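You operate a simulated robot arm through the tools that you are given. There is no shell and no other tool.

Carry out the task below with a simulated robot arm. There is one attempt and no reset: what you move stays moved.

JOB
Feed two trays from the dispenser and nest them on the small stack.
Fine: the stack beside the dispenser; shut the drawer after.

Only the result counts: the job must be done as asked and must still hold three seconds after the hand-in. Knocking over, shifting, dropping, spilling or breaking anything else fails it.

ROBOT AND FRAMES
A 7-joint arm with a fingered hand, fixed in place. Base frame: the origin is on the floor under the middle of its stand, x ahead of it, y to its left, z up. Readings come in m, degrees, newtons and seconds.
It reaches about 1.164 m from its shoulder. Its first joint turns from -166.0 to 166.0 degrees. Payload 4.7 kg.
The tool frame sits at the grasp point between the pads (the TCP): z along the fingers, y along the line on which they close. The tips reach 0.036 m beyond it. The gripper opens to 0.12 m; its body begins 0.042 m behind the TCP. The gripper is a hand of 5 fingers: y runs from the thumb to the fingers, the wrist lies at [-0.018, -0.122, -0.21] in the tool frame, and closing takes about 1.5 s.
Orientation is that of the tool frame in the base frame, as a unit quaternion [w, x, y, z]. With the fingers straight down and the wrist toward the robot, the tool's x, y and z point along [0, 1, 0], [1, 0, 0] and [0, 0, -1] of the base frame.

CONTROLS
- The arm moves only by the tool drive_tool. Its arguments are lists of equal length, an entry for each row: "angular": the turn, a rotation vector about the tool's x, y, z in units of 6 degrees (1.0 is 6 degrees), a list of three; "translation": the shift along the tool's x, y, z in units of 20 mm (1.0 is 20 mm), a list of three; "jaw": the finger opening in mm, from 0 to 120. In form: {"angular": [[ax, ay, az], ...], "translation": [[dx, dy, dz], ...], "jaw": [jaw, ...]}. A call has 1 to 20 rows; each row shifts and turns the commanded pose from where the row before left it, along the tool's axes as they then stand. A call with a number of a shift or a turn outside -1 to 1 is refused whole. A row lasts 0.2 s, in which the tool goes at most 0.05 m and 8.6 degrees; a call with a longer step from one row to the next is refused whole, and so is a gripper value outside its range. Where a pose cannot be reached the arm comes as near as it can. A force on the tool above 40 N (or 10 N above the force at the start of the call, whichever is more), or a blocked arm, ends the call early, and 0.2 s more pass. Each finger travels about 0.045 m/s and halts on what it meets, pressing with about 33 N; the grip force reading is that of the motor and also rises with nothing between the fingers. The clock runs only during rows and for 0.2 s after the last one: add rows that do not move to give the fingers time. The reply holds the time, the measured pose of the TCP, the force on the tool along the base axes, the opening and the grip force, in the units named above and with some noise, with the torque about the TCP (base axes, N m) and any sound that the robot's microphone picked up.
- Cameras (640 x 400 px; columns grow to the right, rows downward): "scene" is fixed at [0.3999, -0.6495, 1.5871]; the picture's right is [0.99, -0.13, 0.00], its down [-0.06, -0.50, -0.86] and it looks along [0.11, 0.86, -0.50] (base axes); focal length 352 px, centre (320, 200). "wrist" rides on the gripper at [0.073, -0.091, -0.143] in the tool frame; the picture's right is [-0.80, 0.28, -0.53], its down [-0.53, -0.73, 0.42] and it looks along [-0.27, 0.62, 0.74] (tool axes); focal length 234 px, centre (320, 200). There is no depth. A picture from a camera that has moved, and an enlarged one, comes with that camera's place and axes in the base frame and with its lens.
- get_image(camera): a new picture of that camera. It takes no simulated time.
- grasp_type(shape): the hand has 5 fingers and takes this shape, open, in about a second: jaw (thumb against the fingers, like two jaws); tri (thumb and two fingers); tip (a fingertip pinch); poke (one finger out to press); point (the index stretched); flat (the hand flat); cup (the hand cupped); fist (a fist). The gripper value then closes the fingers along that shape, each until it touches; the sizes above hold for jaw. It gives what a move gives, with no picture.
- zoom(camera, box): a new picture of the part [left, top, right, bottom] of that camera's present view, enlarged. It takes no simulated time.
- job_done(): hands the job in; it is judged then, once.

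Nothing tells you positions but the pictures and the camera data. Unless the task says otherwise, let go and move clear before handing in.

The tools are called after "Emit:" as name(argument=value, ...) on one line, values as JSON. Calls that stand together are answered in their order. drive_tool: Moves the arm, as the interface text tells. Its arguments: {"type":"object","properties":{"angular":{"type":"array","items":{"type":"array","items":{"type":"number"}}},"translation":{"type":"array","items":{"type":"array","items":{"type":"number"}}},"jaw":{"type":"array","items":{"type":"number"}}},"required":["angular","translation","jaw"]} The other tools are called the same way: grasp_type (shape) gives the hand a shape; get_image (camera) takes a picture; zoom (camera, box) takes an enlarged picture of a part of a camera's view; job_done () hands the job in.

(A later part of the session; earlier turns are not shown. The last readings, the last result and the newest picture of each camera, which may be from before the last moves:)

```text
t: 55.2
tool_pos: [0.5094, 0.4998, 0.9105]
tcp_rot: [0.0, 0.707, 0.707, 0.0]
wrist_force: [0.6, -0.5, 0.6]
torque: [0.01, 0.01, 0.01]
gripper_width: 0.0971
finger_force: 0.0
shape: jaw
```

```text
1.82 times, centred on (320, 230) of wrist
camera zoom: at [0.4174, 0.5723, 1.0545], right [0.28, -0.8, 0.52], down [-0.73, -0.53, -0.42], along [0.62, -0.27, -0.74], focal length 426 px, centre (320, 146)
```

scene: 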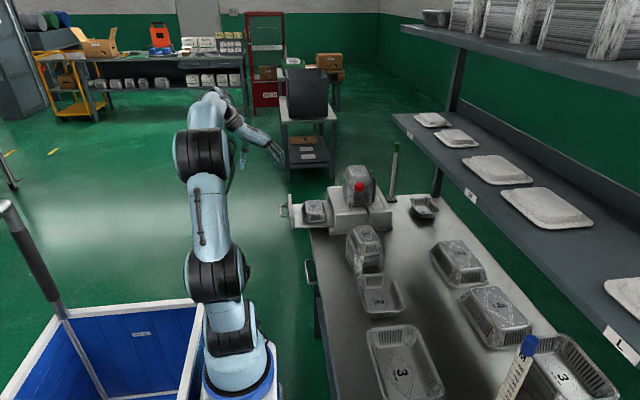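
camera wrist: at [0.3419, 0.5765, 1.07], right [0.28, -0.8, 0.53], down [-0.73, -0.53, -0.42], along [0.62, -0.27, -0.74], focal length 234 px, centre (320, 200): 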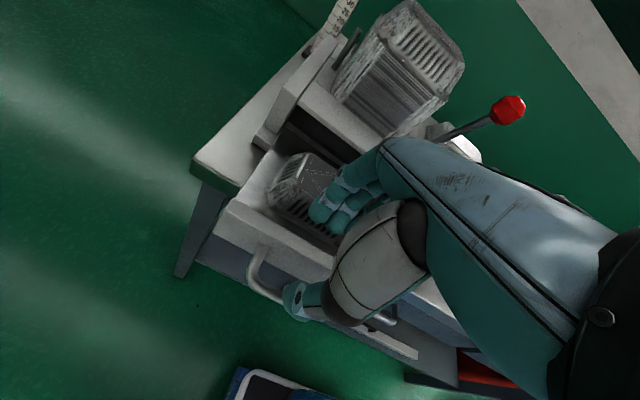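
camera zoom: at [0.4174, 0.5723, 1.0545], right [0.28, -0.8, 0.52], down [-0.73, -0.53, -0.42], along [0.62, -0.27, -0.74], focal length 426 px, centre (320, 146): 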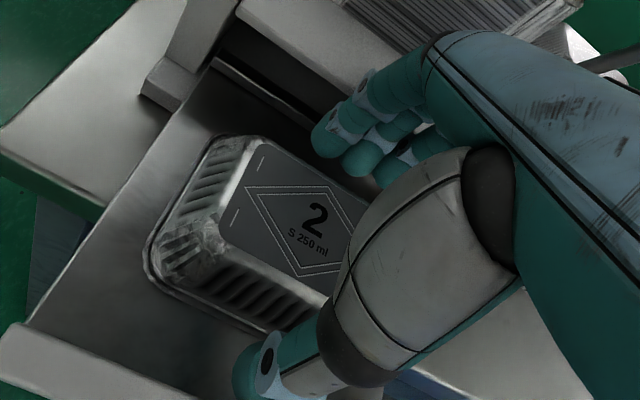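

Both the panel and dispenser edges are cleared. Descending the final 2 cm.

Emit:
drive_tool(angular=[[0, 0, 0], [0, 0, 0], [0, 0, 0], [0, 0, 0]], translation=[[0, 0, 0.34], [0, 0, 0.34], [0, 0, 0.34], [0, 0, 0]], jaw=[97, 97, 97, 97])

Emit:
zoom(camera="scene", box=[280, 165, 360, 225])

Emit:
zoom(camera="wrist", box=[200, 120, 440, 340])

```text
t: 56.2
tool_pos: [0.5084, 0.5003, 0.8903]
tcp_rot: [0.0, 0.707, 0.707, -0.001]
wrist_force: [-0.4, -0.5, 0.2]
torque: [0.0, -0.01, -0.01]
gripper_width: 0.0971
finger_force: 0.0
shape: jaw
```

```text
6.67 times, centred on (320, 195) of scene
camera zoom: at [0.3999, -0.6495, 1.5871], right [0.99, -0.13, 0.0], down [-0.06, -0.5, -0.86], along [0.11, 0.86, -0.5], focal length 2349 px, centre (320, 233)
```

zoom: 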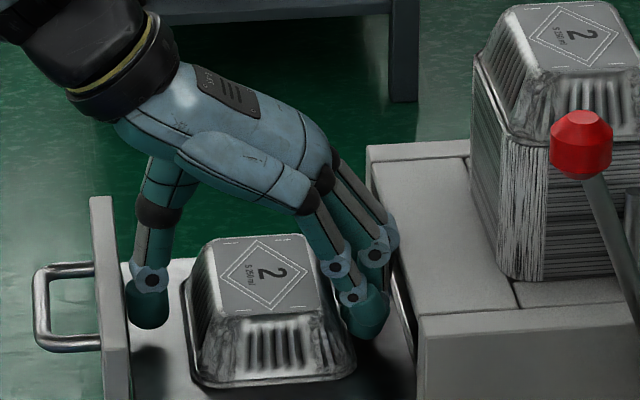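

```text
1.82 times, centred on (320, 230) of wrist
camera zoom: at [0.417, 0.5721, 1.0341], right [0.28, -0.8, 0.53], down [-0.73, -0.53, -0.42], along [0.62, -0.27, -0.74], focal length 426 px, centre (320, 146)
```

zoom: 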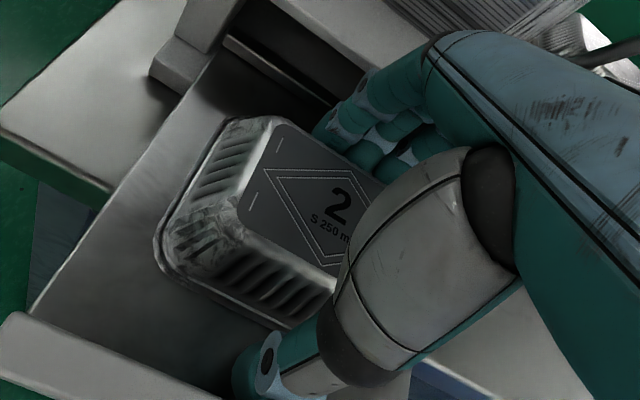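

No contact yet; thumb tip ≈0.855, fingertips ≈0.866, alongside the tray walls. Closing on the tray.

Emit:
drive_tool(angular=[[0, 0, 0], [0, 0, 0], [0, 0, 0], [0, 0, 0], [0, 0, 0]], translation=[[0, 0, 0], [0, 0, 0], [0, 0, 0], [0, 0, 0], [0, 0, 0]], jaw=[85, 70, 60, 60, 60])

Emit:
zoom(camera="scene", box=[280, 165, 360, 225])

Emit:
zoom(camera="wrist", box=[200, 120, 440, 340])

```text
t: 57.4
tool_pos: [0.5099, 0.5004, 0.8915]
tcp_rot: [0.001, 0.707, 0.707, -0.001]
wrist_force: [-0.6, 0.3, 3.3]
torque: [0.0, 0.02, 0.03]
gripper_width: 0.0711
finger_force: 32.7
shape: jaw
```

```text
6.67 times, centred on (320, 195) of scene
camera zoom: at [0.3999, -0.6495, 1.5871], right [0.99, -0.13, 0.0], down [-0.06, -0.5, -0.86], along [0.11, 0.86, -0.5], focal length 2349 px, centre (320, 233)
```

zoom: 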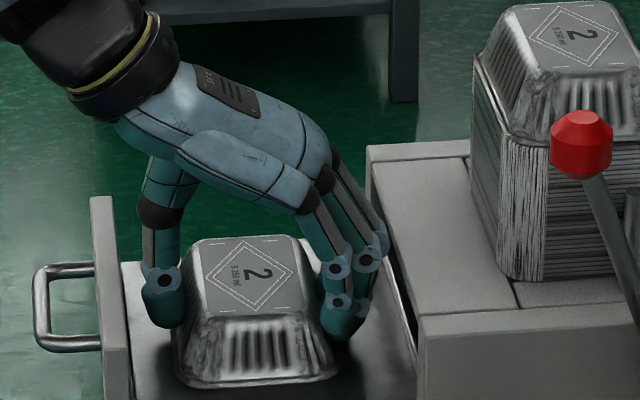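

```text
1.82 times, centred on (320, 230) of wrist
camera zoom: at [0.417, 0.5721, 1.0344], right [0.28, -0.8, 0.52], down [-0.73, -0.53, -0.42], along [0.62, -0.27, -0.74], focal length 426 px, centre (320, 146)
```

zoom: 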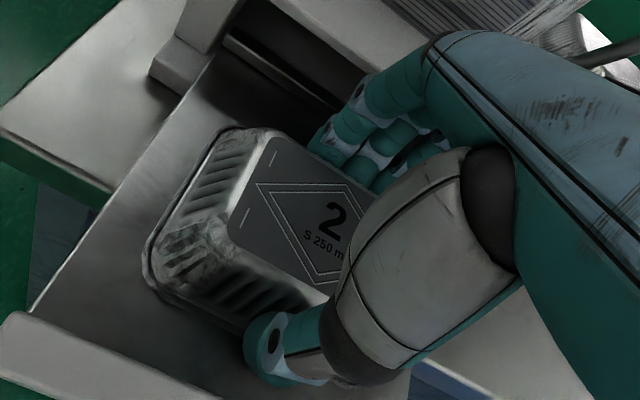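

The tray is gripped (71 mm, 33 N). Lifting slowly to check it holds.

Emit:
drive_tool(angular=[[0, 0, 0], [0, 0, 0], [0, 0, 0], [0, 0, 0]], translation=[[0, 0, -0.3], [0, 0, -0.4], [0, 0, -0.5], [0, 0, 0]], jaw=[55, 55, 55, 55])

Emit:
zoom(camera="scene", box=[280, 165, 360, 225])

Emit:
zoom(camera="wrist", box=[200, 120, 440, 340])

```text
t: 58.4
tool_pos: [0.5081, 0.4996, 0.915]
tcp_rot: [0.001, 0.707, 0.707, 0.0]
wrist_force: [-0.6, 0.0, -0.6]
torque: [-0.01, 0.04, -0.02]
gripper_width: 0.0715
finger_force: 33.1
shape: jaw
```

```text
6.67 times, centred on (320, 195) of scene
camera zoom: at [0.3999, -0.6495, 1.5871], right [0.99, -0.13, 0.0], down [-0.06, -0.5, -0.86], along [0.11, 0.86, -0.5], focal length 2349 px, centre (320, 233)
```

zoom: 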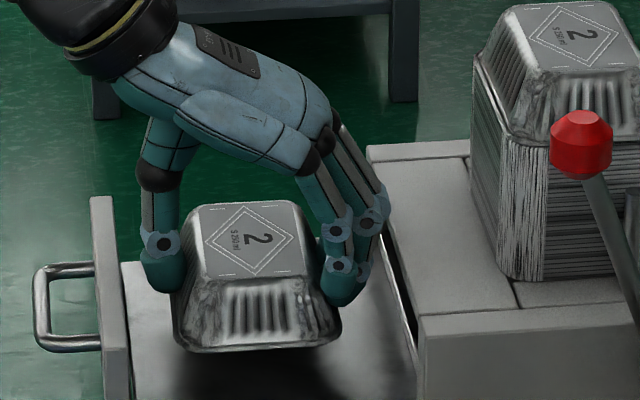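

```text
1.82 times, centred on (320, 230) of wrist
camera zoom: at [0.4173, 0.5722, 1.0581], right [0.28, -0.8, 0.53], down [-0.73, -0.53, -0.42], along [0.62, -0.27, -0.74], focal length 426 px, centre (320, 146)
```

zoom: 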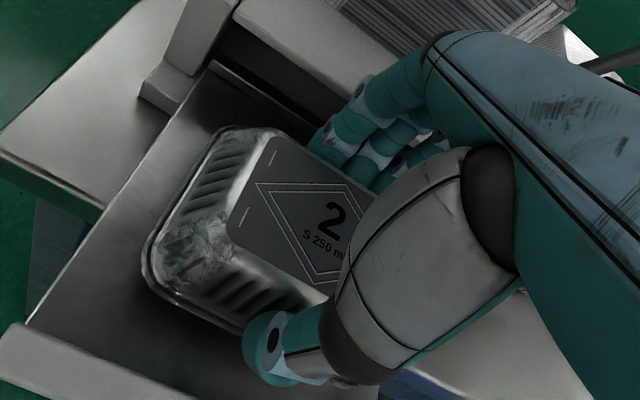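

The tray is lifted cleanly. I'll raise it well above everything and carry it over the small stack.

Emit:
drive_tool(angular=[[0, 0, 0], [0, 0, 0], [0, 0, 0], [0, 0, 0], [0, 0, 0], [0, 0, 0], [0, 0, 0], [0, 0, 0], [0, 0, 0], [0, 0, 0]], translation=[[0, 0, -0.6], [0, 0, -1], [0, 0, -1], [0, 0, -1], [0, 0, -1], [0, 0, -1], [0, 0, -1], [0, 0, -1], [0, 0, -1], [0, 0, -1]], jaw=[55, 55, 55, 55, 55, 55, 55, 55, 55, 55])

Emit:
drive_tool(angular=[[0, 0, 0], [0, 0, 0], [0, 0, 0], [0, 0, 0], [0, 0, 0], [0, 0, 0], [0, 0, 0], [0, 0, 0], [0, 0, 0], [0, 0, 0], [0, 0, 0], [0, 0, 0], [0, 0, 0], [0, 0, 0], [0, 0, 0], [0, 0, -0.9]], translation=[[-0.95, 0.483, 0], [-0.95, 0.483, 0], [-0.95, 0.483, 0], [-0.95, 0.483, 0], [-0.95, 0.483, 0], [-0.95, 0.483, 0], [-0.95, 0.483, 0], [-0.95, 0.483, 0], [-0.95, 0.483, 0], [-0.95, 0.483, 0], [-0.95, 0.483, 0], [-0.95, 0.483, 0], [-0.95, 0.483, 0], [-0.95, 0.483, 0], [-0.95, 0.483, 0], [0, 0, 0]], jaw=[55, 55, 55, 55, 55, 55, 55, 55, 55, 55, 55, 55, 55, 55, 55, 55])

Emit:
get_image(camera="wrist")

Emit:
zoom(camera="scene", box=[310, 160, 438, 260])

```text
t: 60.6
tool_pos: [0.5091, 0.5014, 1.1062]
tcp_rot: [-0.001, 0.707, 0.707, 0.0]
wrist_force: [-0.3, 0.7, 0.4]
torque: [0.0, -0.01, -0.02]
gripper_width: 0.0712
finger_force: 33.3
shape: jaw
```

```text
t: 64.0
tool_pos: [0.654, 0.2152, 1.1062]
tcp_rot: [0.0, 0.672, 0.74, 0.0]
wrist_force: [-0.5, -1.0, 0.6]
torque: [-0.03, 0.0, 0.0]
gripper_width: 0.0714
finger_force: 32.7
shape: jaw
```

```text
taken
camera wrist: at [0.5554, 0.2781, 1.2497], right [0.35, -0.77, 0.53], down [-0.68, -0.6, -0.42], along [0.64, -0.21, -0.74], focal length 234 px, centre (320, 200)
```

wrist: 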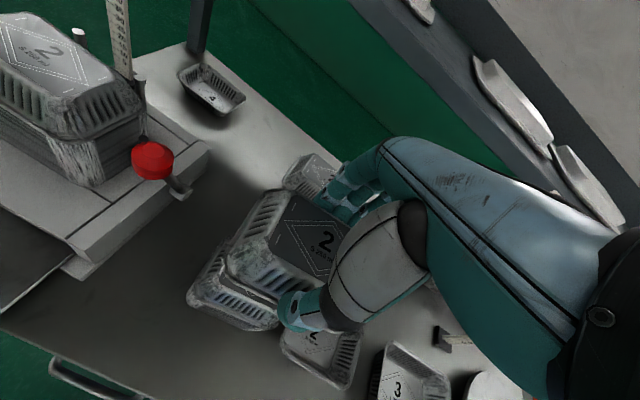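

```text
4.00 times, centred on (374, 210) of scene
camera zoom: at [0.3999, -0.6495, 1.5871], right [0.99, -0.13, 0.0], down [-0.06, -0.5, -0.86], along [0.11, 0.86, -0.5], focal length 1410 px, centre (104, 160)
```

zoom: 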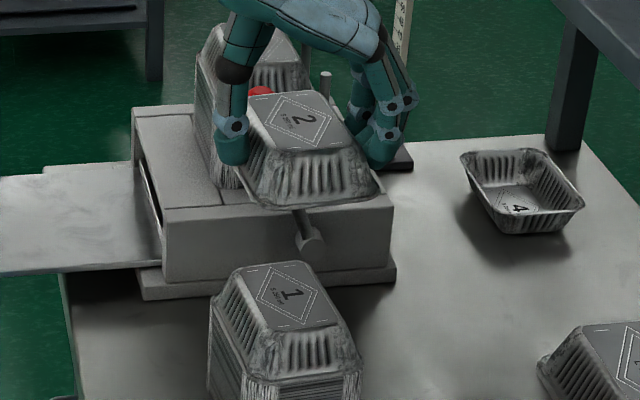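

The tray is held above the stack. I'll measure held tray's pose versus the stack's top.

Emit:
zoom(camera="scene", box=[355, 175, 419, 215])

Emit:
zoom(camera="scene", box=[355, 220, 419, 260])

Emit:
zoom(camera="wrist", box=[180, 160, 380, 340])

```text
10.00 times, centred on (387, 195) of scene
camera zoom: at [0.3999, -0.6495, 1.5871], right [0.99, -0.13, 0.0], down [-0.06, -0.5, -0.86], along [0.11, 0.86, -0.5], focal length 3524 px, centre (-350, 250)
```

zoom: 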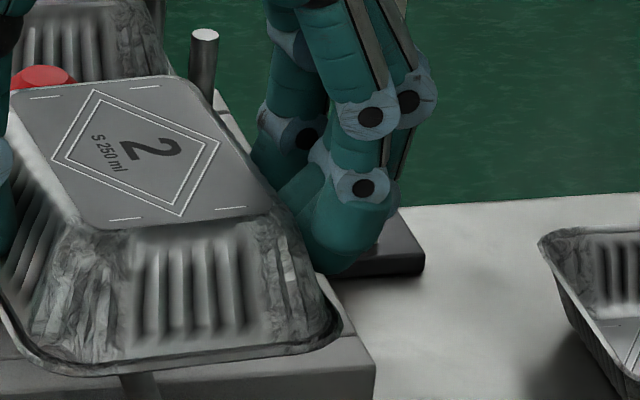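

```text
10.00 times, centred on (387, 240) of scene
camera zoom: at [0.3999, -0.6495, 1.5871], right [0.99, -0.13, 0.0], down [-0.06, -0.5, -0.86], along [0.11, 0.86, -0.5], focal length 3524 px, centre (-350, -200)
```

zoom: 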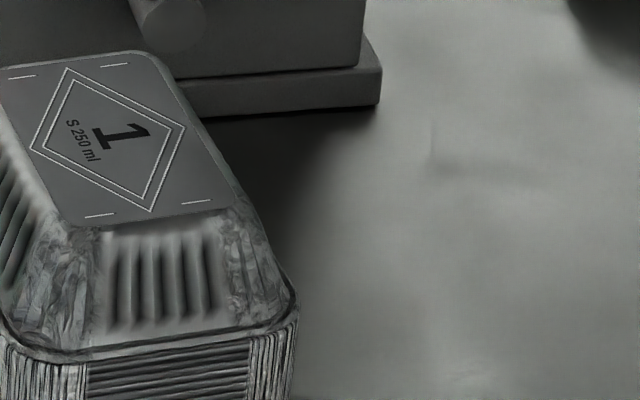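

```text
2.22 times, centred on (280, 250) of wrist
camera zoom: at [0.5554, 0.2781, 1.2497], right [0.35, -0.77, 0.53], down [-0.68, -0.6, -0.42], along [0.64, -0.21, -0.74], focal length 520 px, centre (409, 89)
```

zoom: 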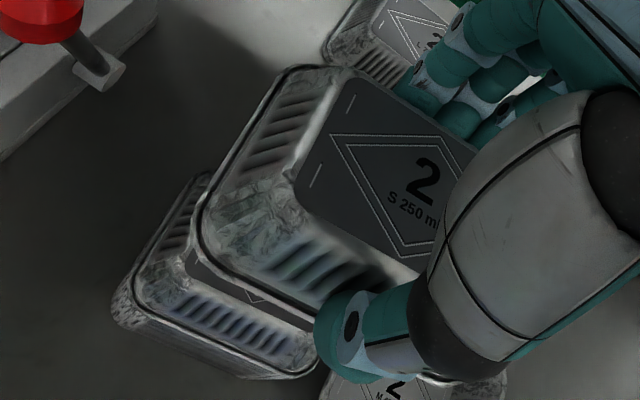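

Held tray is at yaw ~4.2° centred ~(0.651, 0.214); my best stack estimate is (0.654, 0.218), top z≈0.9455, yaw ~5.3°. I'll correct the alignment and lower to just above the stack.

Emit:
drive_tool(angular=[[0, 0, -0.18], [0, 0, 0], [0, 0, 0], [0, 0, 0], [0, 0, 0], [0, 0, 0], [0, 0, 0]], translation=[[0.168, 0.18, 0], [0, 0, 0.885], [0, 0, 0.885], [0, 0, 0.885], [0, 0, 0.885], [0, 0, 0.885], [0, 0, 0.885]], jaw=[55, 55, 55, 55, 55, 55, 55])

Emit:
zoom(camera="scene", box=[335, 200, 415, 280])

Emit:
zoom(camera="wrist", box=[180, 160, 380, 340])

```text
t: 65.6
tool_pos: [0.6577, 0.2196, 0.9998]
tcp_rot: [0.001, 0.666, 0.746, -0.001]
wrist_force: [0.2, -0.9, 0.1]
torque: [0.02, 0.01, -0.01]
gripper_width: 0.0712
finger_force: 33.1
shape: jaw
```

```text
5.00 times, centred on (375, 240) of scene
camera zoom: at [0.3999, -0.6495, 1.5871], right [0.99, -0.13, 0.0], down [-0.06, -0.5, -0.86], along [0.11, 0.86, -0.5], focal length 1762 px, centre (45, 0)
```

zoom: 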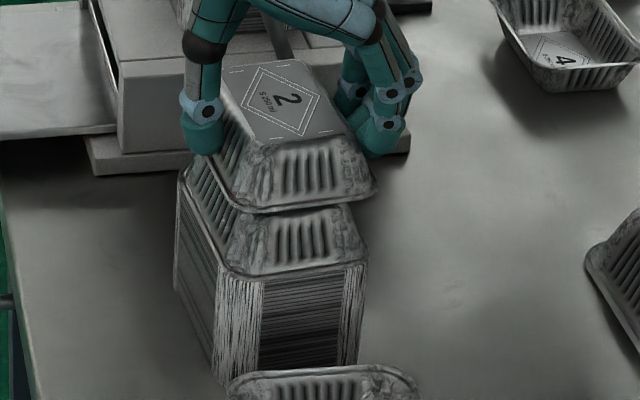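

```text
2.22 times, centred on (280, 250) of wrist
camera zoom: at [0.5581, 0.2801, 1.1433], right [0.37, -0.77, 0.52], down [-0.67, -0.61, -0.43], along [0.65, -0.19, -0.74], focal length 520 px, centre (409, 89)
```

zoom: 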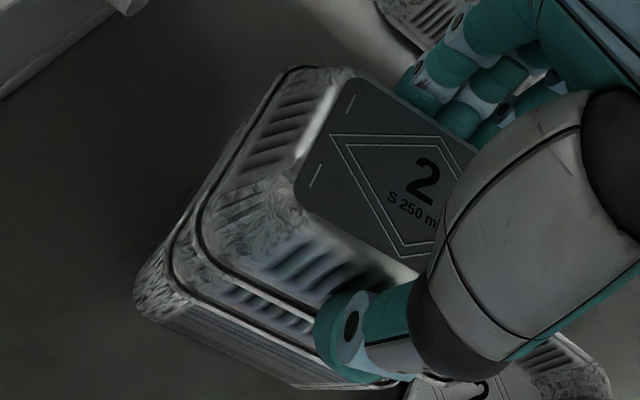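

Projected alignment matches the stack rim to within ~2 mm. Lowering onto the stack.

Emit:
drive_tool(angular=[[0, 0, 0], [0, 0, 0], [0, 0, 0], [0, 0, 0], [0, 0, 0]], translation=[[0, 0, 0.45], [0, 0, 0.45], [0, 0, 0.45], [0, 0, 0.45], [0, 0, 0]], jaw=[55, 55, 55, 55, 55])

Emit:
zoom(camera="scene", box=[335, 200, 415, 280])

Emit:
zoom(camera="wrist", box=[180, 160, 380, 340])

```text
t: 66.8
tool_pos: [0.6574, 0.2188, 0.9643]
tcp_rot: [0.0, 0.666, 0.746, 0.0]
wrist_force: [0.4, 0.2, 0.7]
torque: [0.01, -0.04, -0.03]
gripper_width: 0.0711
finger_force: 32.9
shape: jaw
```

```text
5.00 times, centred on (375, 240) of scene
camera zoom: at [0.3999, -0.6495, 1.5871], right [0.99, -0.13, 0.0], down [-0.06, -0.5, -0.86], along [0.11, 0.86, -0.5], focal length 1762 px, centre (45, 0)
```

zoom: 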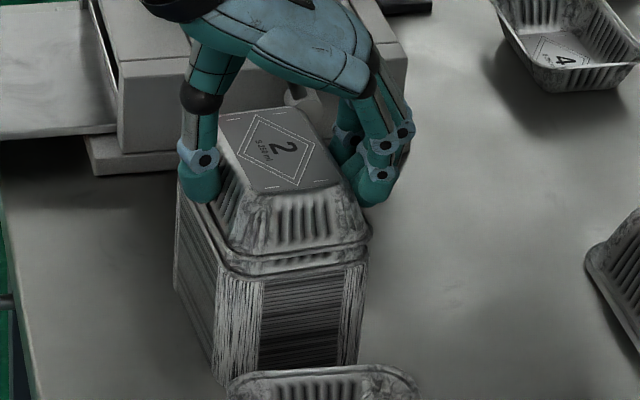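

```text
2.22 times, centred on (280, 250) of wrist
camera zoom: at [0.558, 0.2801, 1.1076], right [0.37, -0.77, 0.53], down [-0.67, -0.61, -0.42], along [0.65, -0.19, -0.74], focal length 520 px, centre (409, 89)
```

zoom: 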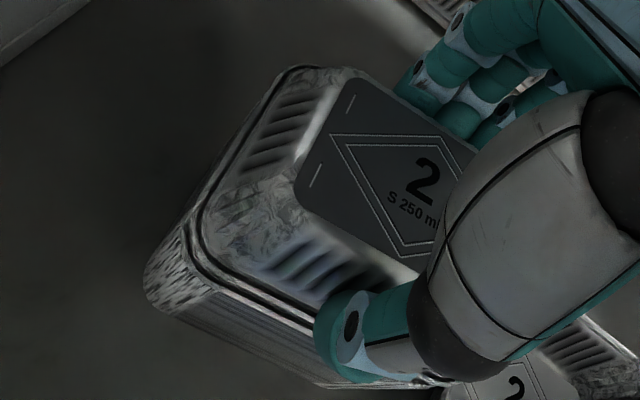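

About 1 cm from nested, no contact yet. Continue in 3 mm steps.

Emit:
drive_tool(angular=[[0, 0, 0], [0, 0, 0], [0, 0, 0], [0, 0, 0]], translation=[[0, 0, 0.15], [0, 0, 0.15], [0, 0, 0.15], [0, 0, 0]], jaw=[55, 55, 55, 55])

Emit:
zoom(camera="scene", box=[335, 215, 399, 255])

```text
t: 67.8
tool_pos: [0.6569, 0.2196, 0.9556]
tcp_rot: [0.0, 0.666, 0.746, 0.0]
wrist_force: [-0.3, 0.1, -0.1]
torque: [0.0, -0.01, -0.01]
gripper_width: 0.0712
finger_force: 33.2
shape: jaw
```

```text
10.00 times, centred on (367, 235) of scene
camera zoom: at [0.3999, -0.6495, 1.5871], right [0.99, -0.13, 0.0], down [-0.06, -0.5, -0.86], along [0.11, 0.86, -0.5], focal length 3524 px, centre (-150, -150)
```

zoom: 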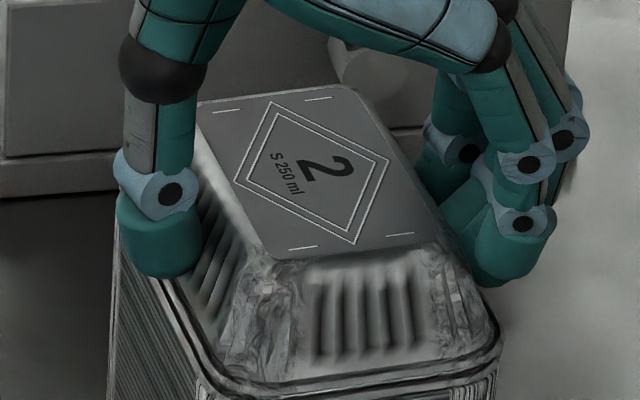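

Only ~2.5 mm left to fully nested. Final small lowering.

Emit:
drive_tool(angular=[[0, 0, 0], [0, 0, 0], [0, 0, 0]], translation=[[0, 0, 0.06], [0, 0, 0.06], [0, 0, 0]], jaw=[55, 55, 55])

Emit:
zoom(camera="scene", box=[335, 215, 399, 255])

```text
t: 68.6
tool_pos: [0.6581, 0.2175, 0.9531]
tcp_rot: [0.0, 0.666, 0.746, 0.0]
wrist_force: [-1.0, 0.6, 1.2]
torque: [0.0, 0.11, 0.04]
gripper_width: 0.0711
finger_force: 32.9
shape: jaw
```

```text
10.00 times, centred on (367, 235) of scene
camera zoom: at [0.3999, -0.6495, 1.5871], right [0.99, -0.13, 0.0], down [-0.06, -0.5, -0.86], along [0.11, 0.86, -0.5], focal length 3524 px, centre (-150, -150)
```

zoom: 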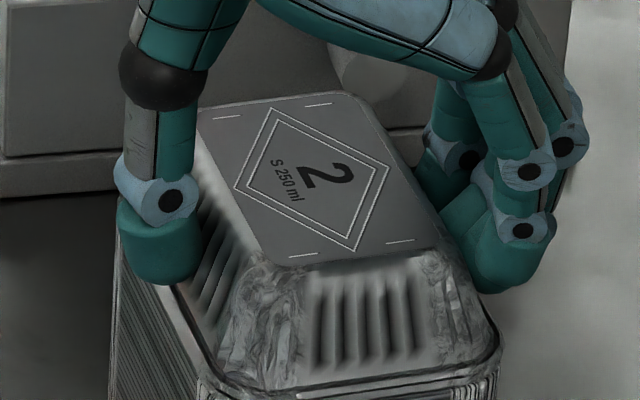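

The tray is now nested (about one pitch above the previous top) with light contact. Releasing.

Emit:
drive_tool(angular=[[0, 0, 0], [0, 0, 0], [0, 0, 0], [0, 0, 0], [0, 0, 0]], translation=[[0, 0, 0], [0, 0, 0], [0, 0, 0], [0, 0, 0], [0, 0, 0]], jaw=[76, 86, 98, 110, 115])

Emit:
zoom(camera="scene", box=[335, 215, 399, 255])

```text
t: 69.8
tool_pos: [0.658, 0.2193, 0.9529]
tcp_rot: [0.0, 0.666, 0.746, 0.0]
wrist_force: [-0.9, 0.4, -0.2]
torque: [0.03, -0.01, 0.05]
gripper_width: 0.1149
finger_force: 0.1
shape: jaw
```

```text
10.00 times, centred on (367, 235) of scene
camera zoom: at [0.3999, -0.6495, 1.5871], right [0.99, -0.13, 0.0], down [-0.06, -0.5, -0.86], along [0.11, 0.86, -0.5], focal length 3524 px, centre (-150, -150)
```

zoom: 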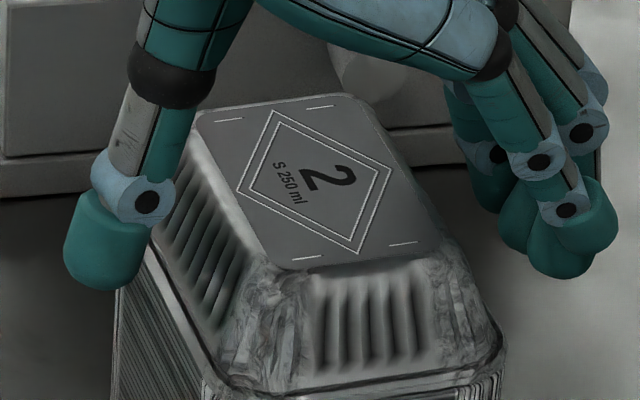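

Released; it settled. Raising the hand vertically and checking the stack.

Emit:
drive_tool(angular=[[0, 0, 0], [0, 0, 0], [0, 0, 0], [0, 0, 0], [0, 0, 0], [0, 0, 0], [0, 0, 0], [0, 0, 0], [0, 0, 0], [0, 0, 0]], translation=[[0, 0, -0.4], [0, 0, -0.8], [0, 0, -1], [0, 0, -1], [0, 0, -1], [0, 0, -1], [0, 0, -1], [0, 0, -1], [0, 0, -1], [0, 0, -1]], jaw=[115, 115, 115, 115, 115, 115, 115, 115, 115, 115])

Emit:
zoom(camera="scene", box=[335, 215, 399, 255])

Emit:
zoom(camera="scene", box=[335, 245, 399, 285])

Emit:
zoom(camera="wrist", box=[180, 160, 380, 340])

```text
t: 72.0
tool_pos: [0.6579, 0.2197, 1.1378]
tcp_rot: [0.0, 0.666, 0.746, 0.0]
wrist_force: [-0.3, -0.2, 0.1]
torque: [0.02, -0.01, 0.0]
gripper_width: 0.1148
finger_force: 0.0
shape: jaw
```

```text
10.00 times, centred on (367, 235) of scene
camera zoom: at [0.3999, -0.6495, 1.5871], right [0.99, -0.13, 0.0], down [-0.06, -0.5, -0.86], along [0.11, 0.86, -0.5], focal length 3524 px, centre (-150, -150)
```

zoom: 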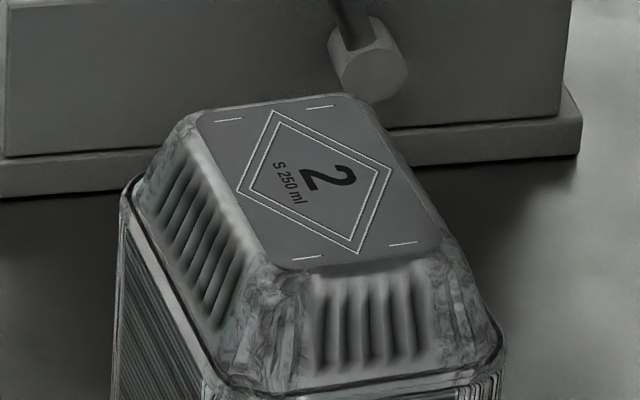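

```text
10.00 times, centred on (367, 265) of scene
camera zoom: at [0.3999, -0.6495, 1.5871], right [0.99, -0.13, 0.0], down [-0.06, -0.5, -0.86], along [0.11, 0.86, -0.5], focal length 3524 px, centre (-150, -450)
```

zoom: 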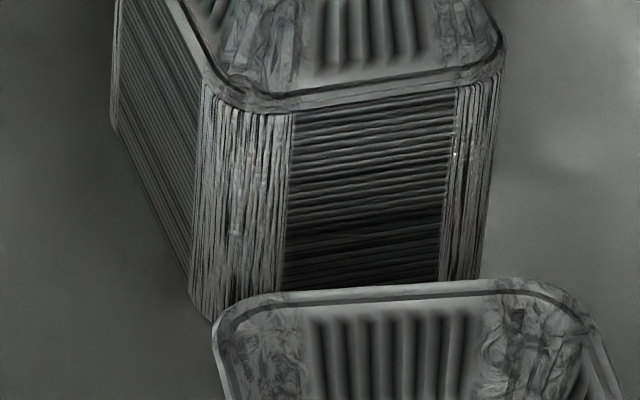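

```text
2.22 times, centred on (280, 250) of wrist
camera zoom: at [0.5585, 0.2798, 1.2807], right [0.37, -0.77, 0.53], down [-0.67, -0.61, -0.42], along [0.65, -0.19, -0.74], focal length 520 px, centre (409, 89)
```

zoom: 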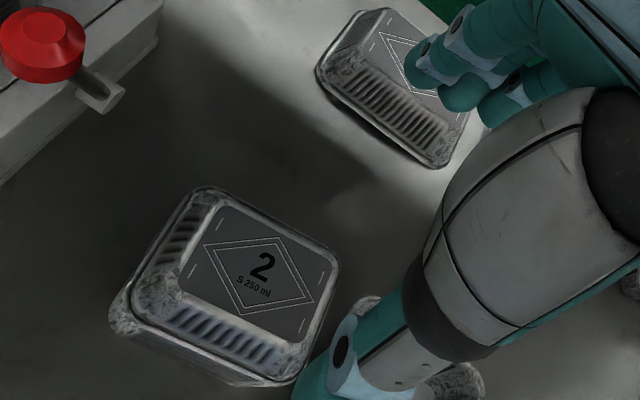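

The first tray is nested neatly on the small stack. Next: return to the drawer handle, re-orient the hand, and push the drawer shut before the second feed.

Emit:
drive_tool(angular=[[0, 0, 0.54], [0, 0, 0.54], [0, 0, 0], [0, 0, 0], [0, 0, 0], [0, 0, 0], [0, 0, 0], [0, 0, 0], [0, 0, 0], [0, 0, 0], [0, 0, 0], [0, 0, 0], [0, 0, 0], [0, 0, 0], [0, 0, 0], [0, 0, 0], [0, 0, 0], [0, 0, 0], [0, 0, 0]], translation=[[0, 0, 0], [0, 0, 0], [0.84, -0.965, 0.11], [0.84, -0.965, 0.11], [0.84, -0.965, 0.11], [0.84, -0.965, 0.11], [0.84, -0.965, 0.11], [0.84, -0.965, 0.11], [0.84, -0.965, 0.11], [0.84, -0.965, 0.11], [0.84, -0.965, 0.11], [0.84, -0.965, 0.11], [0.84, -0.965, 0.11], [0.84, -0.965, 0.11], [0.84, -0.965, 0.11], [0.84, -0.965, 0.11], [0.84, -0.965, 0.11], [0.84, -0.965, 0.11], [0.84, -0.965, 0.11]], jaw=[115, 115, 115, 115, 115, 115, 115, 115, 115, 115, 115, 115, 115, 115, 100, 90, 80, 70, 60])

Emit:
drive_tool(angular=[[-1, 0, 0], [-1, 0, 0], [-1, 0, 0], [-1, 0, 0], [-1, 0, 0], [-1, 0, 0], [-1, 0, 0], [-1, 0, 0], [-1, 0, 0], [-1, 0, 0]], translation=[[0, 0, 0], [0, 0, 0], [0, 0, 0], [0, 0, 0], [0, 0, 0], [0, 0, 0], [0, 0, 0], [0, 0, 0], [0, 0, 0], [0, 0, 0]], jaw=[60, 50, 45, 45, 45, 45, 45, 45, 45, 45])

Emit:
get_image(camera="scene")

Emit:
get_image(camera="wrist")

```text
t: 76.0
tool_pos: [0.3294, 0.5041, 1.0991]
tcp_rot: [-0.001, 0.708, 0.706, 0.0]
wrist_force: [0.0, -0.4, 0.7]
torque: [0.02, 0.01, 0.01]
gripper_width: 0.0605
finger_force: 0.0
shape: jaw
```

```text
t: 78.2
tool_pos: [0.3287, 0.5044, 1.1003]
tcp_rot: [0.354, 0.612, 0.612, 0.354]
wrist_force: [-0.4, -0.2, 0.1]
torque: [-0.01, 0.0, 0.0]
gripper_width: 0.0454
finger_force: 0.1
shape: jaw
```

```text
taken
```

scene: 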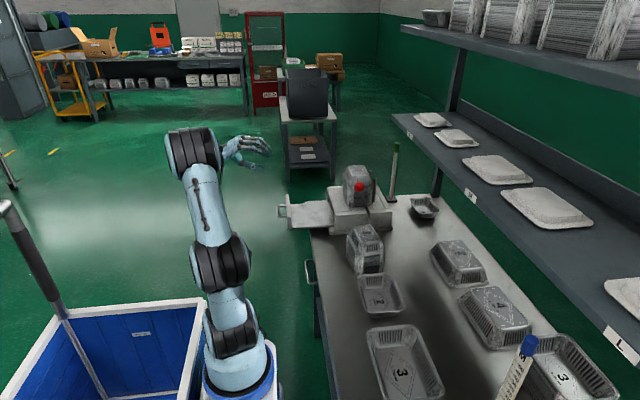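

```text
taken
camera wrist: at [0.1591, 0.5762, 1.0921], right [-0.32, -0.8, 0.5], down [0.0, -0.53, -0.85], along [0.95, -0.27, 0.17], focal length 234 px, centre (320, 200)
```

wrist: 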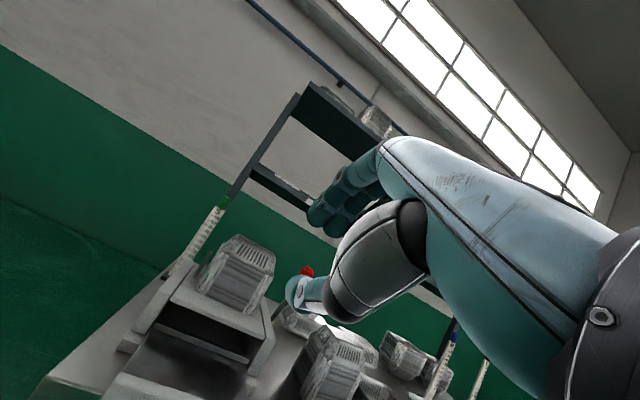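

Emit:
drive_tool(angular=[[0, 0, 0], [0, 0, 0], [0, 0, 0], [0, 0, 0], [0, 0, 0], [0, 0, 0], [0, 0, 0], [0, 0, 0], [0, 0, 0], [0, 0, 0]], translation=[[0, -0.96, 0.497], [0, -0.96, 0.497], [0, -0.96, 0.497], [0, -0.96, 0.497], [0, -0.96, 0.497], [0, -0.96, 0.497], [0, -0.96, 0.497], [0, -0.96, 0.497], [0, -0.96, 0.497], [0, -0.96, 0.497]], jaw=[45, 45, 45, 45, 45, 45, 45, 45, 45, 45])

Emit:
zoom(camera="scene", box=[250, 160, 346, 240])

Emit:
zoom(camera="wrist", box=[180, 160, 380, 340])

```text
t: 80.4
tool_pos: [0.3181, 0.5033, 0.8832]
tcp_rot: [0.354, 0.612, 0.612, 0.354]
wrist_force: [0.5, 0.0, 0.2]
torque: [0.02, 0.04, 0.0]
gripper_width: 0.0451
finger_force: 0.1
shape: jaw
```

```text
5.00 times, centred on (298, 200) of scene
camera zoom: at [0.3999, -0.6495, 1.5871], right [0.99, -0.13, 0.0], down [-0.06, -0.5, -0.86], along [0.11, 0.86, -0.5], focal length 1762 px, centre (430, 200)
```

zoom: 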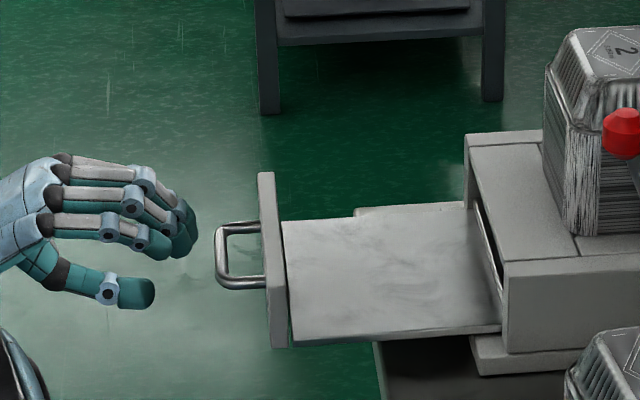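

```text
2.22 times, centred on (280, 250) of wrist
camera zoom: at [0.1486, 0.576, 0.8767], right [-0.32, -0.8, 0.5], down [0.0, -0.53, -0.85], along [0.95, -0.27, 0.17], focal length 520 px, centre (409, 89)
```

zoom: 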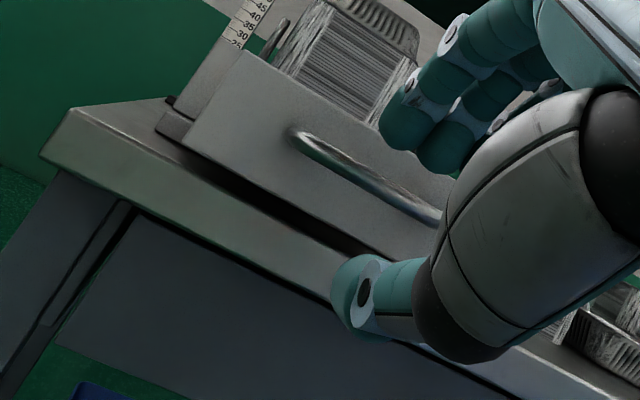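

Aligned with the handle. Advancing and gripping the bar, as before.

Emit:
drive_tool(angular=[[0, 0, 0], [0, 0, 0], [0, 0, 0], [0, 0, 0], [0, 0, 0], [0, 0, 0], [0, 0, 0], [0, 0, 0], [0, 0, 0]], translation=[[0, 0.322, 0.548], [0, 0.322, 0.548], [0, 0.322, 0.548], [0, 0.33, 0.548], [0, 0, 0], [0, 0, 0], [0, 0, 0], [0, 0, 0], [0, 0, 0]], jaw=[42, 40, 40, 40, 40, 0, 0, 0, 0])

Emit:
zoom(camera="scene", box=[250, 160, 346, 240])

```text
t: 82.4
tool_pos: [0.3726, 0.5039, 0.8833]
tcp_rot: [0.355, 0.613, 0.612, 0.352]
wrist_force: [7.5, 1.4, -6.7]
torque: [-0.12, 0.03, 0.07]
gripper_width: 0.002
finger_force: 33.3
shape: jaw
```

```text
5.00 times, centred on (298, 200) of scene
camera zoom: at [0.3999, -0.6495, 1.5871], right [0.99, -0.13, 0.0], down [-0.06, -0.5, -0.86], along [0.11, 0.86, -0.5], focal length 1762 px, centre (430, 200)
```

zoom: 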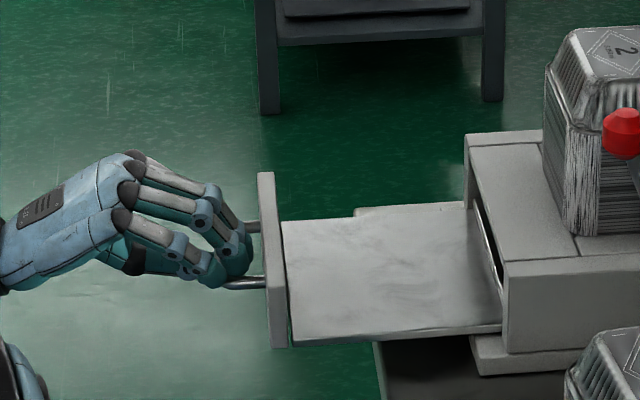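

Handle gripped. Pushing the drawer closed.

Emit:
drive_tool(angular=[[0, 0, 0], [0, 0, 0], [0, 0, 0], [0, 0, 0], [0, 0, 0], [0, 0, 0], [0, 0, 0], [0, 0, 0], [0, 0, 0], [0, 0, 0], [0, 0, 0], [0, 0, 0], [0, 0, 0], [0, 0, 0], [0, 0, 0]], translation=[[0, 0.2625, 0.4547], [0, 0.2625, 0.4547], [0, 0.2625, 0.4547], [0, 0.2625, 0.4547], [0, 0.2625, 0.4547], [0, 0.2625, 0.4547], [0, 0.2625, 0.4547], [0, 0.2625, 0.4547], [0, 0.2625, 0.4547], [0, 0.2625, 0.4547], [0, 0.2625, 0.4547], [0, 0.2625, 0.4547], [0, 0.2625, 0.4547], [0, 0.2625, 0.4547], [0, 0.2625, 0.4547]], jaw=[0, 0, 0, 0, 0, 0, 0, 0, 0, 0, 0, 0, 0, 0, 0])

Emit:
zoom(camera="scene", box=[290, 180, 386, 240])

```text
t: 85.6
tool_pos: [0.5258, 0.5045, 0.8841]
tcp_rot: [0.353, 0.612, 0.613, 0.354]
wrist_force: [-1.0, -0.9, -6.7]
torque: [-0.13, 0.09, 0.05]
gripper_width: 0.0026
finger_force: 33.8
shape: jaw
```

```text
6.67 times, centred on (338, 210) of scene
camera zoom: at [0.3999, -0.6495, 1.5871], right [0.99, -0.13, 0.0], down [-0.06, -0.5, -0.86], along [0.11, 0.86, -0.5], focal length 2349 px, centre (200, 133)
```

zoom: 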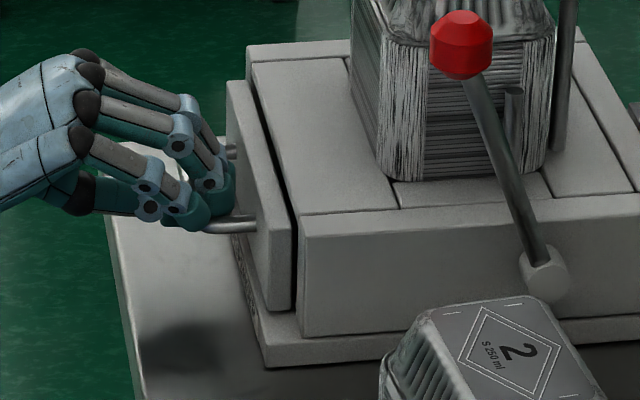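

Nearly closed; finishing with small steps until firm contact.

Emit:
drive_tool(angular=[[0, 0, 0], [0, 0, 0], [0, 0, 0], [0, 0, 0]], translation=[[0, 0.125, 0.2165], [0, 0.125, 0.2165], [0, 0.1, 0.173], [0, 0, 0]], jaw=[0, 0, 0, 0])

Emit:
zoom(camera="scene", box=[290, 180, 386, 240])

```text
t: 86.6
tool_pos: [0.5426, 0.505, 0.8828]
tcp_rot: [0.353, 0.613, 0.613, 0.353]
wrist_force: [0.7, -1.7, -6.9]
torque: [-0.1, 0.1, 0.03]
gripper_width: 0.0021
finger_force: 32.6
shape: jaw
```

```text
6.67 times, centred on (338, 210) of scene
camera zoom: at [0.3999, -0.6495, 1.5871], right [0.99, -0.13, 0.0], down [-0.06, -0.5, -0.86], along [0.11, 0.86, -0.5], focal length 2349 px, centre (200, 133)
```

zoom: 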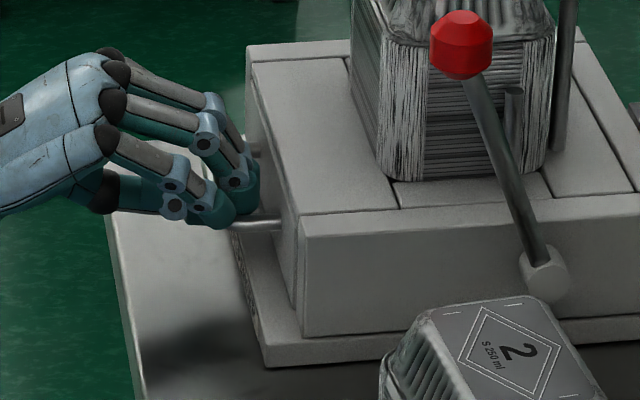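

Emit:
drive_tool(angular=[[0, 0, 0], [0, 0, 0], [0, 0, 0]], translation=[[0, 0.075, 0.13], [0, 0.05, 0.087], [0, 0, 0]], jaw=[0, 0, 0])

Emit:
zoom(camera="scene", box=[310, 190, 374, 230])

```text
t: 87.4
tool_pos: [0.5461, 0.5044, 0.8823]
tcp_rot: [0.354, 0.611, 0.613, 0.354]
wrist_force: [-15.0, -0.8, -11.6]
torque: [-0.06, 0.35, 0.04]
gripper_width: 0.0027
finger_force: 33.2
shape: jaw
```

```text
10.00 times, centred on (342, 210) of scene
camera zoom: at [0.3999, -0.6495, 1.5871], right [0.99, -0.13, 0.0], down [-0.06, -0.5, -0.86], along [0.11, 0.86, -0.5], focal length 3524 px, centre (100, 100)
```

zoom: 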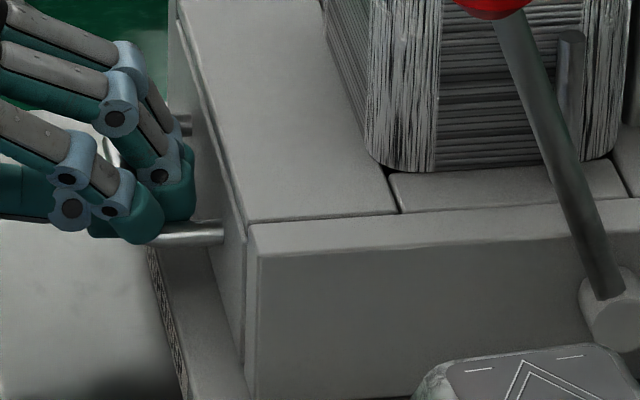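

The drawer is fully shut (15 N at the stop). Releasing the handle, backing off, and going up to the lever again.

Emit:
drive_tool(angular=[[0, 0, 0], [0, 0, 0], [0, 0, 0], [0, 0, 0], [0, 0, 0], [0, 0, 0], [0, 0, 0], [0, 0, 0], [0, 0, 0], [0, 0, 0], [0, 0, 0], [0, 0, 0], [0, 0, 0], [0, 0, 0], [0, 0, 0], [0, 0, 0], [0, 0, 0]], translation=[[0, -0.05, -0.0866], [0, 0, 0], [0, 0, 0], [0, 0, 0], [0, -0.375, -0.65], [0, -0.375, -0.65], [0, -0.375, -0.65], [0, 0.935, -0.54], [0, 0.935, -0.54], [0, 0.935, -0.54], [0, 0.935, -0.54], [0, 0.935, -0.54], [0, 0.935, -0.54], [0, 0.935, -0.54], [0, 0.935, -0.54], [0, 0.935, -0.54], [0, 0.935, -0.54]], jaw=[0, 20, 40, 45, 45, 45, 45, 45, 45, 45, 45, 45, 45, 45, 45, 45, 45])

Emit:
drive_tool(angular=[[1, 0, 0], [1, 0, 0], [1, 0, 0], [1, 0, 0], [1, 0, 0], [1, 0, 0], [1, 0, 0], [1, 0, 0], [1, 0, 0], [1, 0, 0], [0, 0, 0]], translation=[[0, 0, 0], [0, 0, 0], [0, 0, 0], [0, 0, 0], [0, 0, 0], [0, 0, 0], [0, 0, 0], [0, 0, 0], [0, 0, 0], [0, 0, 0], [0, 0, 0]], jaw=[45, 55, 65, 75, 85, 95, 105, 115, 120, 120, 120])

Emit:
get_image(camera="scene")

Emit:
zoom(camera="scene", box=[310, 190, 374, 230])

```text
t: 91.0
tool_pos: [0.5003, 0.5058, 1.0999]
tcp_rot: [0.354, 0.612, 0.613, 0.353]
wrist_force: [0.2, -0.1, 0.1]
torque: [0.0, -0.01, 0.01]
gripper_width: 0.0448
finger_force: 0.0
shape: jaw
```

```text
t: 93.4
tool_pos: [0.5005, 0.5038, 1.0996]
tcp_rot: [-0.001, 0.707, 0.707, 0.0]
wrist_force: [0.7, -0.1, -0.3]
torque: [0.0, 0.0, 0.01]
gripper_width: 0.1197
finger_force: 0.0
shape: jaw
```

```text
taken
```

scene: 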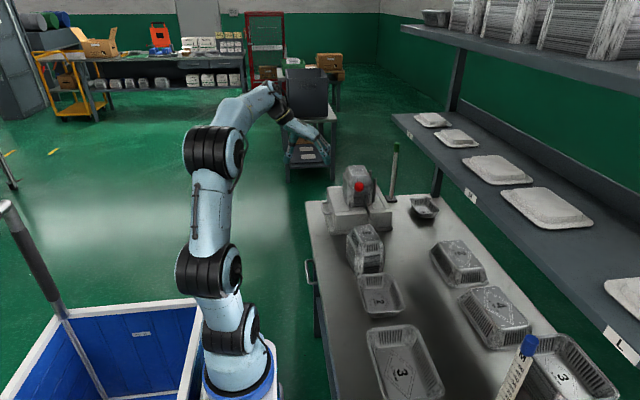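

```text
10.00 times, centred on (342, 210) of scene
camera zoom: at [0.3999, -0.6495, 1.5871], right [0.99, -0.13, 0.0], down [-0.06, -0.5, -0.86], along [0.11, 0.86, -0.5], focal length 3524 px, centre (100, 100)
```

zoom: 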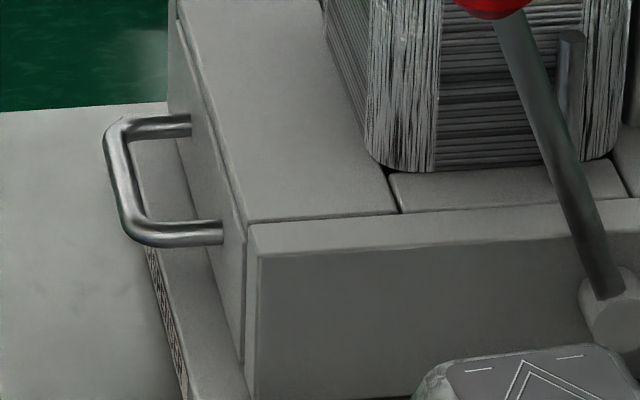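

The drawer looks exactly as at the start (shut). Now moving over the lever ball for the second feed.

Emit:
drive_tool(angular=[[0, 0, 0], [0, 0, 0], [0, 0, 0], [0, 0, 0], [0, 0, 0], [0, 0, 0], [0, 0, 0], [0, 0, 0], [0, 0, 0]], translation=[[-0.925, 1.0, -0.57], [-0.925, 1.0, -0.57], [-0.925, 1.0, -0.57], [-0.925, 1.0, -0.57], [-0.925, 1.0, -0.57], [-0.925, 1.0, -0.57], [-0.925, 1.0, -0.57], [-0.925, 1.0, -0.57], [0, 0, 0]], jaw=[120, 120, 120, 120, 120, 120, 120, 120, 120])

Emit:
drive_tool(angular=[[0, 0, 0], [0, 0, 0], [0, 0, 0], [0, 0, 0], [0, 0, 0], [0, 0, 0], [0, 0, 0], [0, 0, 0], [0, 0, 0], [0, 0, 0], [0, 0, 0], [0, 0, 0], [0, 0, 0]], translation=[[0, 0, 1], [0, 0, 1], [0, 0, 1], [0, 0, 1], [0, 0, 1], [0, 0, 1], [0, 0, 1], [0, 0, 1], [0, 0, 0], [0, 0, 0], [0, 0, 0], [0, 0, 0], [0, 0, 0]], jaw=[120, 120, 120, 120, 120, 120, 120, 120, 90, 60, 50, 50, 50])

Emit:
zoom(camera="scene", box=[310, 130, 438, 230])

Emit:
zoom(camera="wrist", box=[260, 150, 420, 330])

```text
t: 95.4
tool_pos: [0.6608, 0.3562, 1.1905]
tcp_rot: [0.0, 0.707, 0.707, -0.001]
wrist_force: [-0.1, 0.1, -0.1]
torque: [0.01, -0.01, 0.01]
gripper_width: 0.1198
finger_force: 0.0
shape: jaw
```

```text
t: 98.2
tool_pos: [0.6598, 0.3558, 1.0306]
tcp_rot: [-0.001, 0.707, 0.707, 0.0]
wrist_force: [-0.3, -0.1, 0.3]
torque: [0.01, 0.02, 0.0]
gripper_width: 0.0505
finger_force: 0.0
shape: jaw
```

```text
4.00 times, centred on (374, 180) of scene
camera zoom: at [0.3999, -0.6495, 1.5871], right [0.99, -0.13, 0.0], down [-0.06, -0.5, -0.86], along [0.11, 0.86, -0.5], focal length 1410 px, centre (104, 280)
```

zoom: 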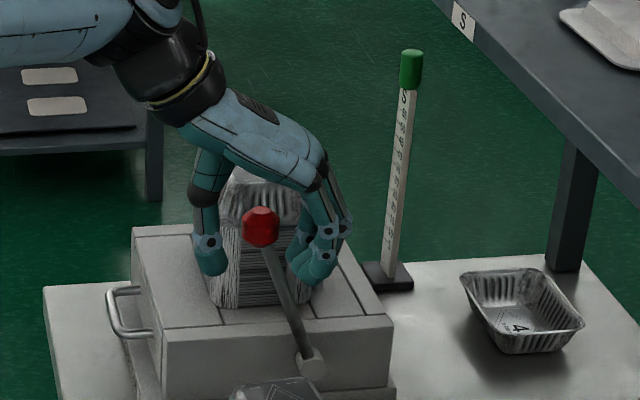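

```text
2.22 times, centred on (340, 240) of wrist
camera zoom: at [0.5678, 0.4277, 1.1736], right [0.28, -0.8, 0.53], down [-0.73, -0.53, -0.42], along [0.62, -0.27, -0.74], focal length 520 px, centre (276, 111)
```

zoom: 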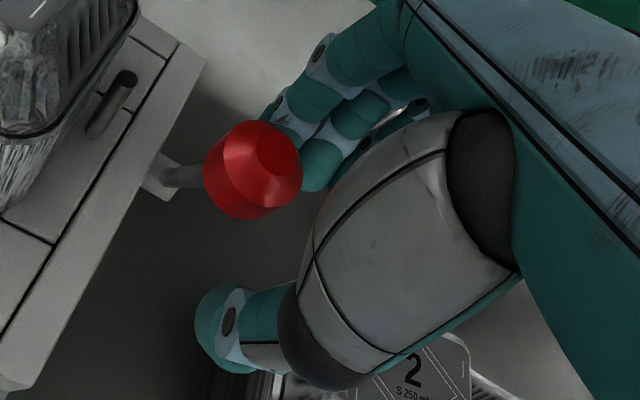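

Same setup as the first time. Pulling the lever through its arc (most of the stroke first).

Emit:
drive_tool(angular=[[0, 0, 0], [-0.5, 0, 0], [-0.5, 0, 0], [-0.5, 0, 0], [-0.5, 0, 0], [-0.5, 0, 0], [-0.5, 0, 0], [-0.5, 0, 0], [-0.5, 0, 0], [-0.5, 0, 0], [-0.5, 0, 0], [-0.5, 0, 0], [-0.5, 0, 0], [-0.5, 0, 0], [-0.5, 0, 0], [-0.5, 0, 0]], translation=[[0, -0.18, 0], [0, -0.371, 0.156], [0, -0.371, 0.156], [0, -0.371, 0.156], [0, -0.371, 0.156], [0, -0.371, 0.156], [0, -0.371, 0.156], [0, -0.371, 0.156], [0, -0.371, 0.156], [0, -0.371, 0.156], [0, -0.371, 0.156], [0, -0.371, 0.156], [0, -0.371, 0.156], [0, -0.371, 0.156], [0, -0.371, 0.156], [0, -0.371, 0.156]], jaw=[45, 45, 45, 45, 45, 45, 45, 45, 45, 45, 45, 45, 45, 45, 45, 45])

Emit:
zoom(camera="scene", box=[310, 130, 438, 230])

Emit:
zoom(camera="scene", box=[335, 155, 399, 195])

```text
t: 101.6
tool_pos: [0.5712, 0.3561, 0.9495]
tcp_rot: [0.272, 0.654, 0.652, 0.271]
wrist_force: [4.5, 0.1, 2.6]
torque: [0.06, 0.04, -0.07]
gripper_width: 0.0468
finger_force: 0.1
shape: jaw
```

```text
4.00 times, centred on (374, 180) of scene
camera zoom: at [0.3999, -0.6495, 1.5871], right [0.99, -0.13, 0.0], down [-0.06, -0.5, -0.86], along [0.11, 0.86, -0.5], focal length 1410 px, centre (104, 280)
```

zoom: 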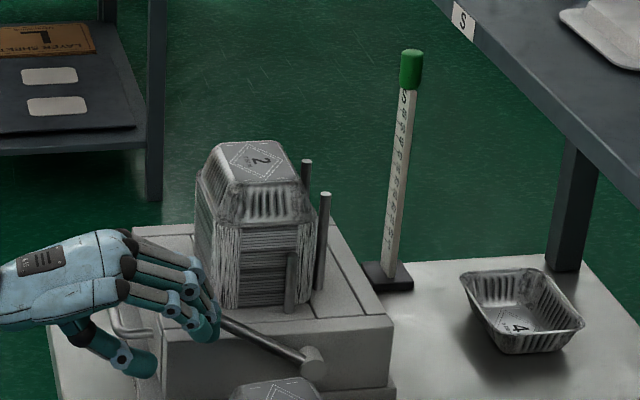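

```text
10.00 times, centred on (367, 175) of scene
camera zoom: at [0.3999, -0.6495, 1.5871], right [0.99, -0.13, 0.0], down [-0.06, -0.5, -0.86], along [0.11, 0.86, -0.5], focal length 3524 px, centre (-150, 450)
```

zoom: 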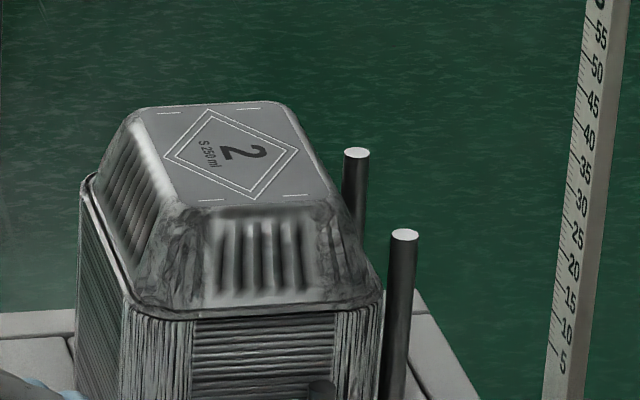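

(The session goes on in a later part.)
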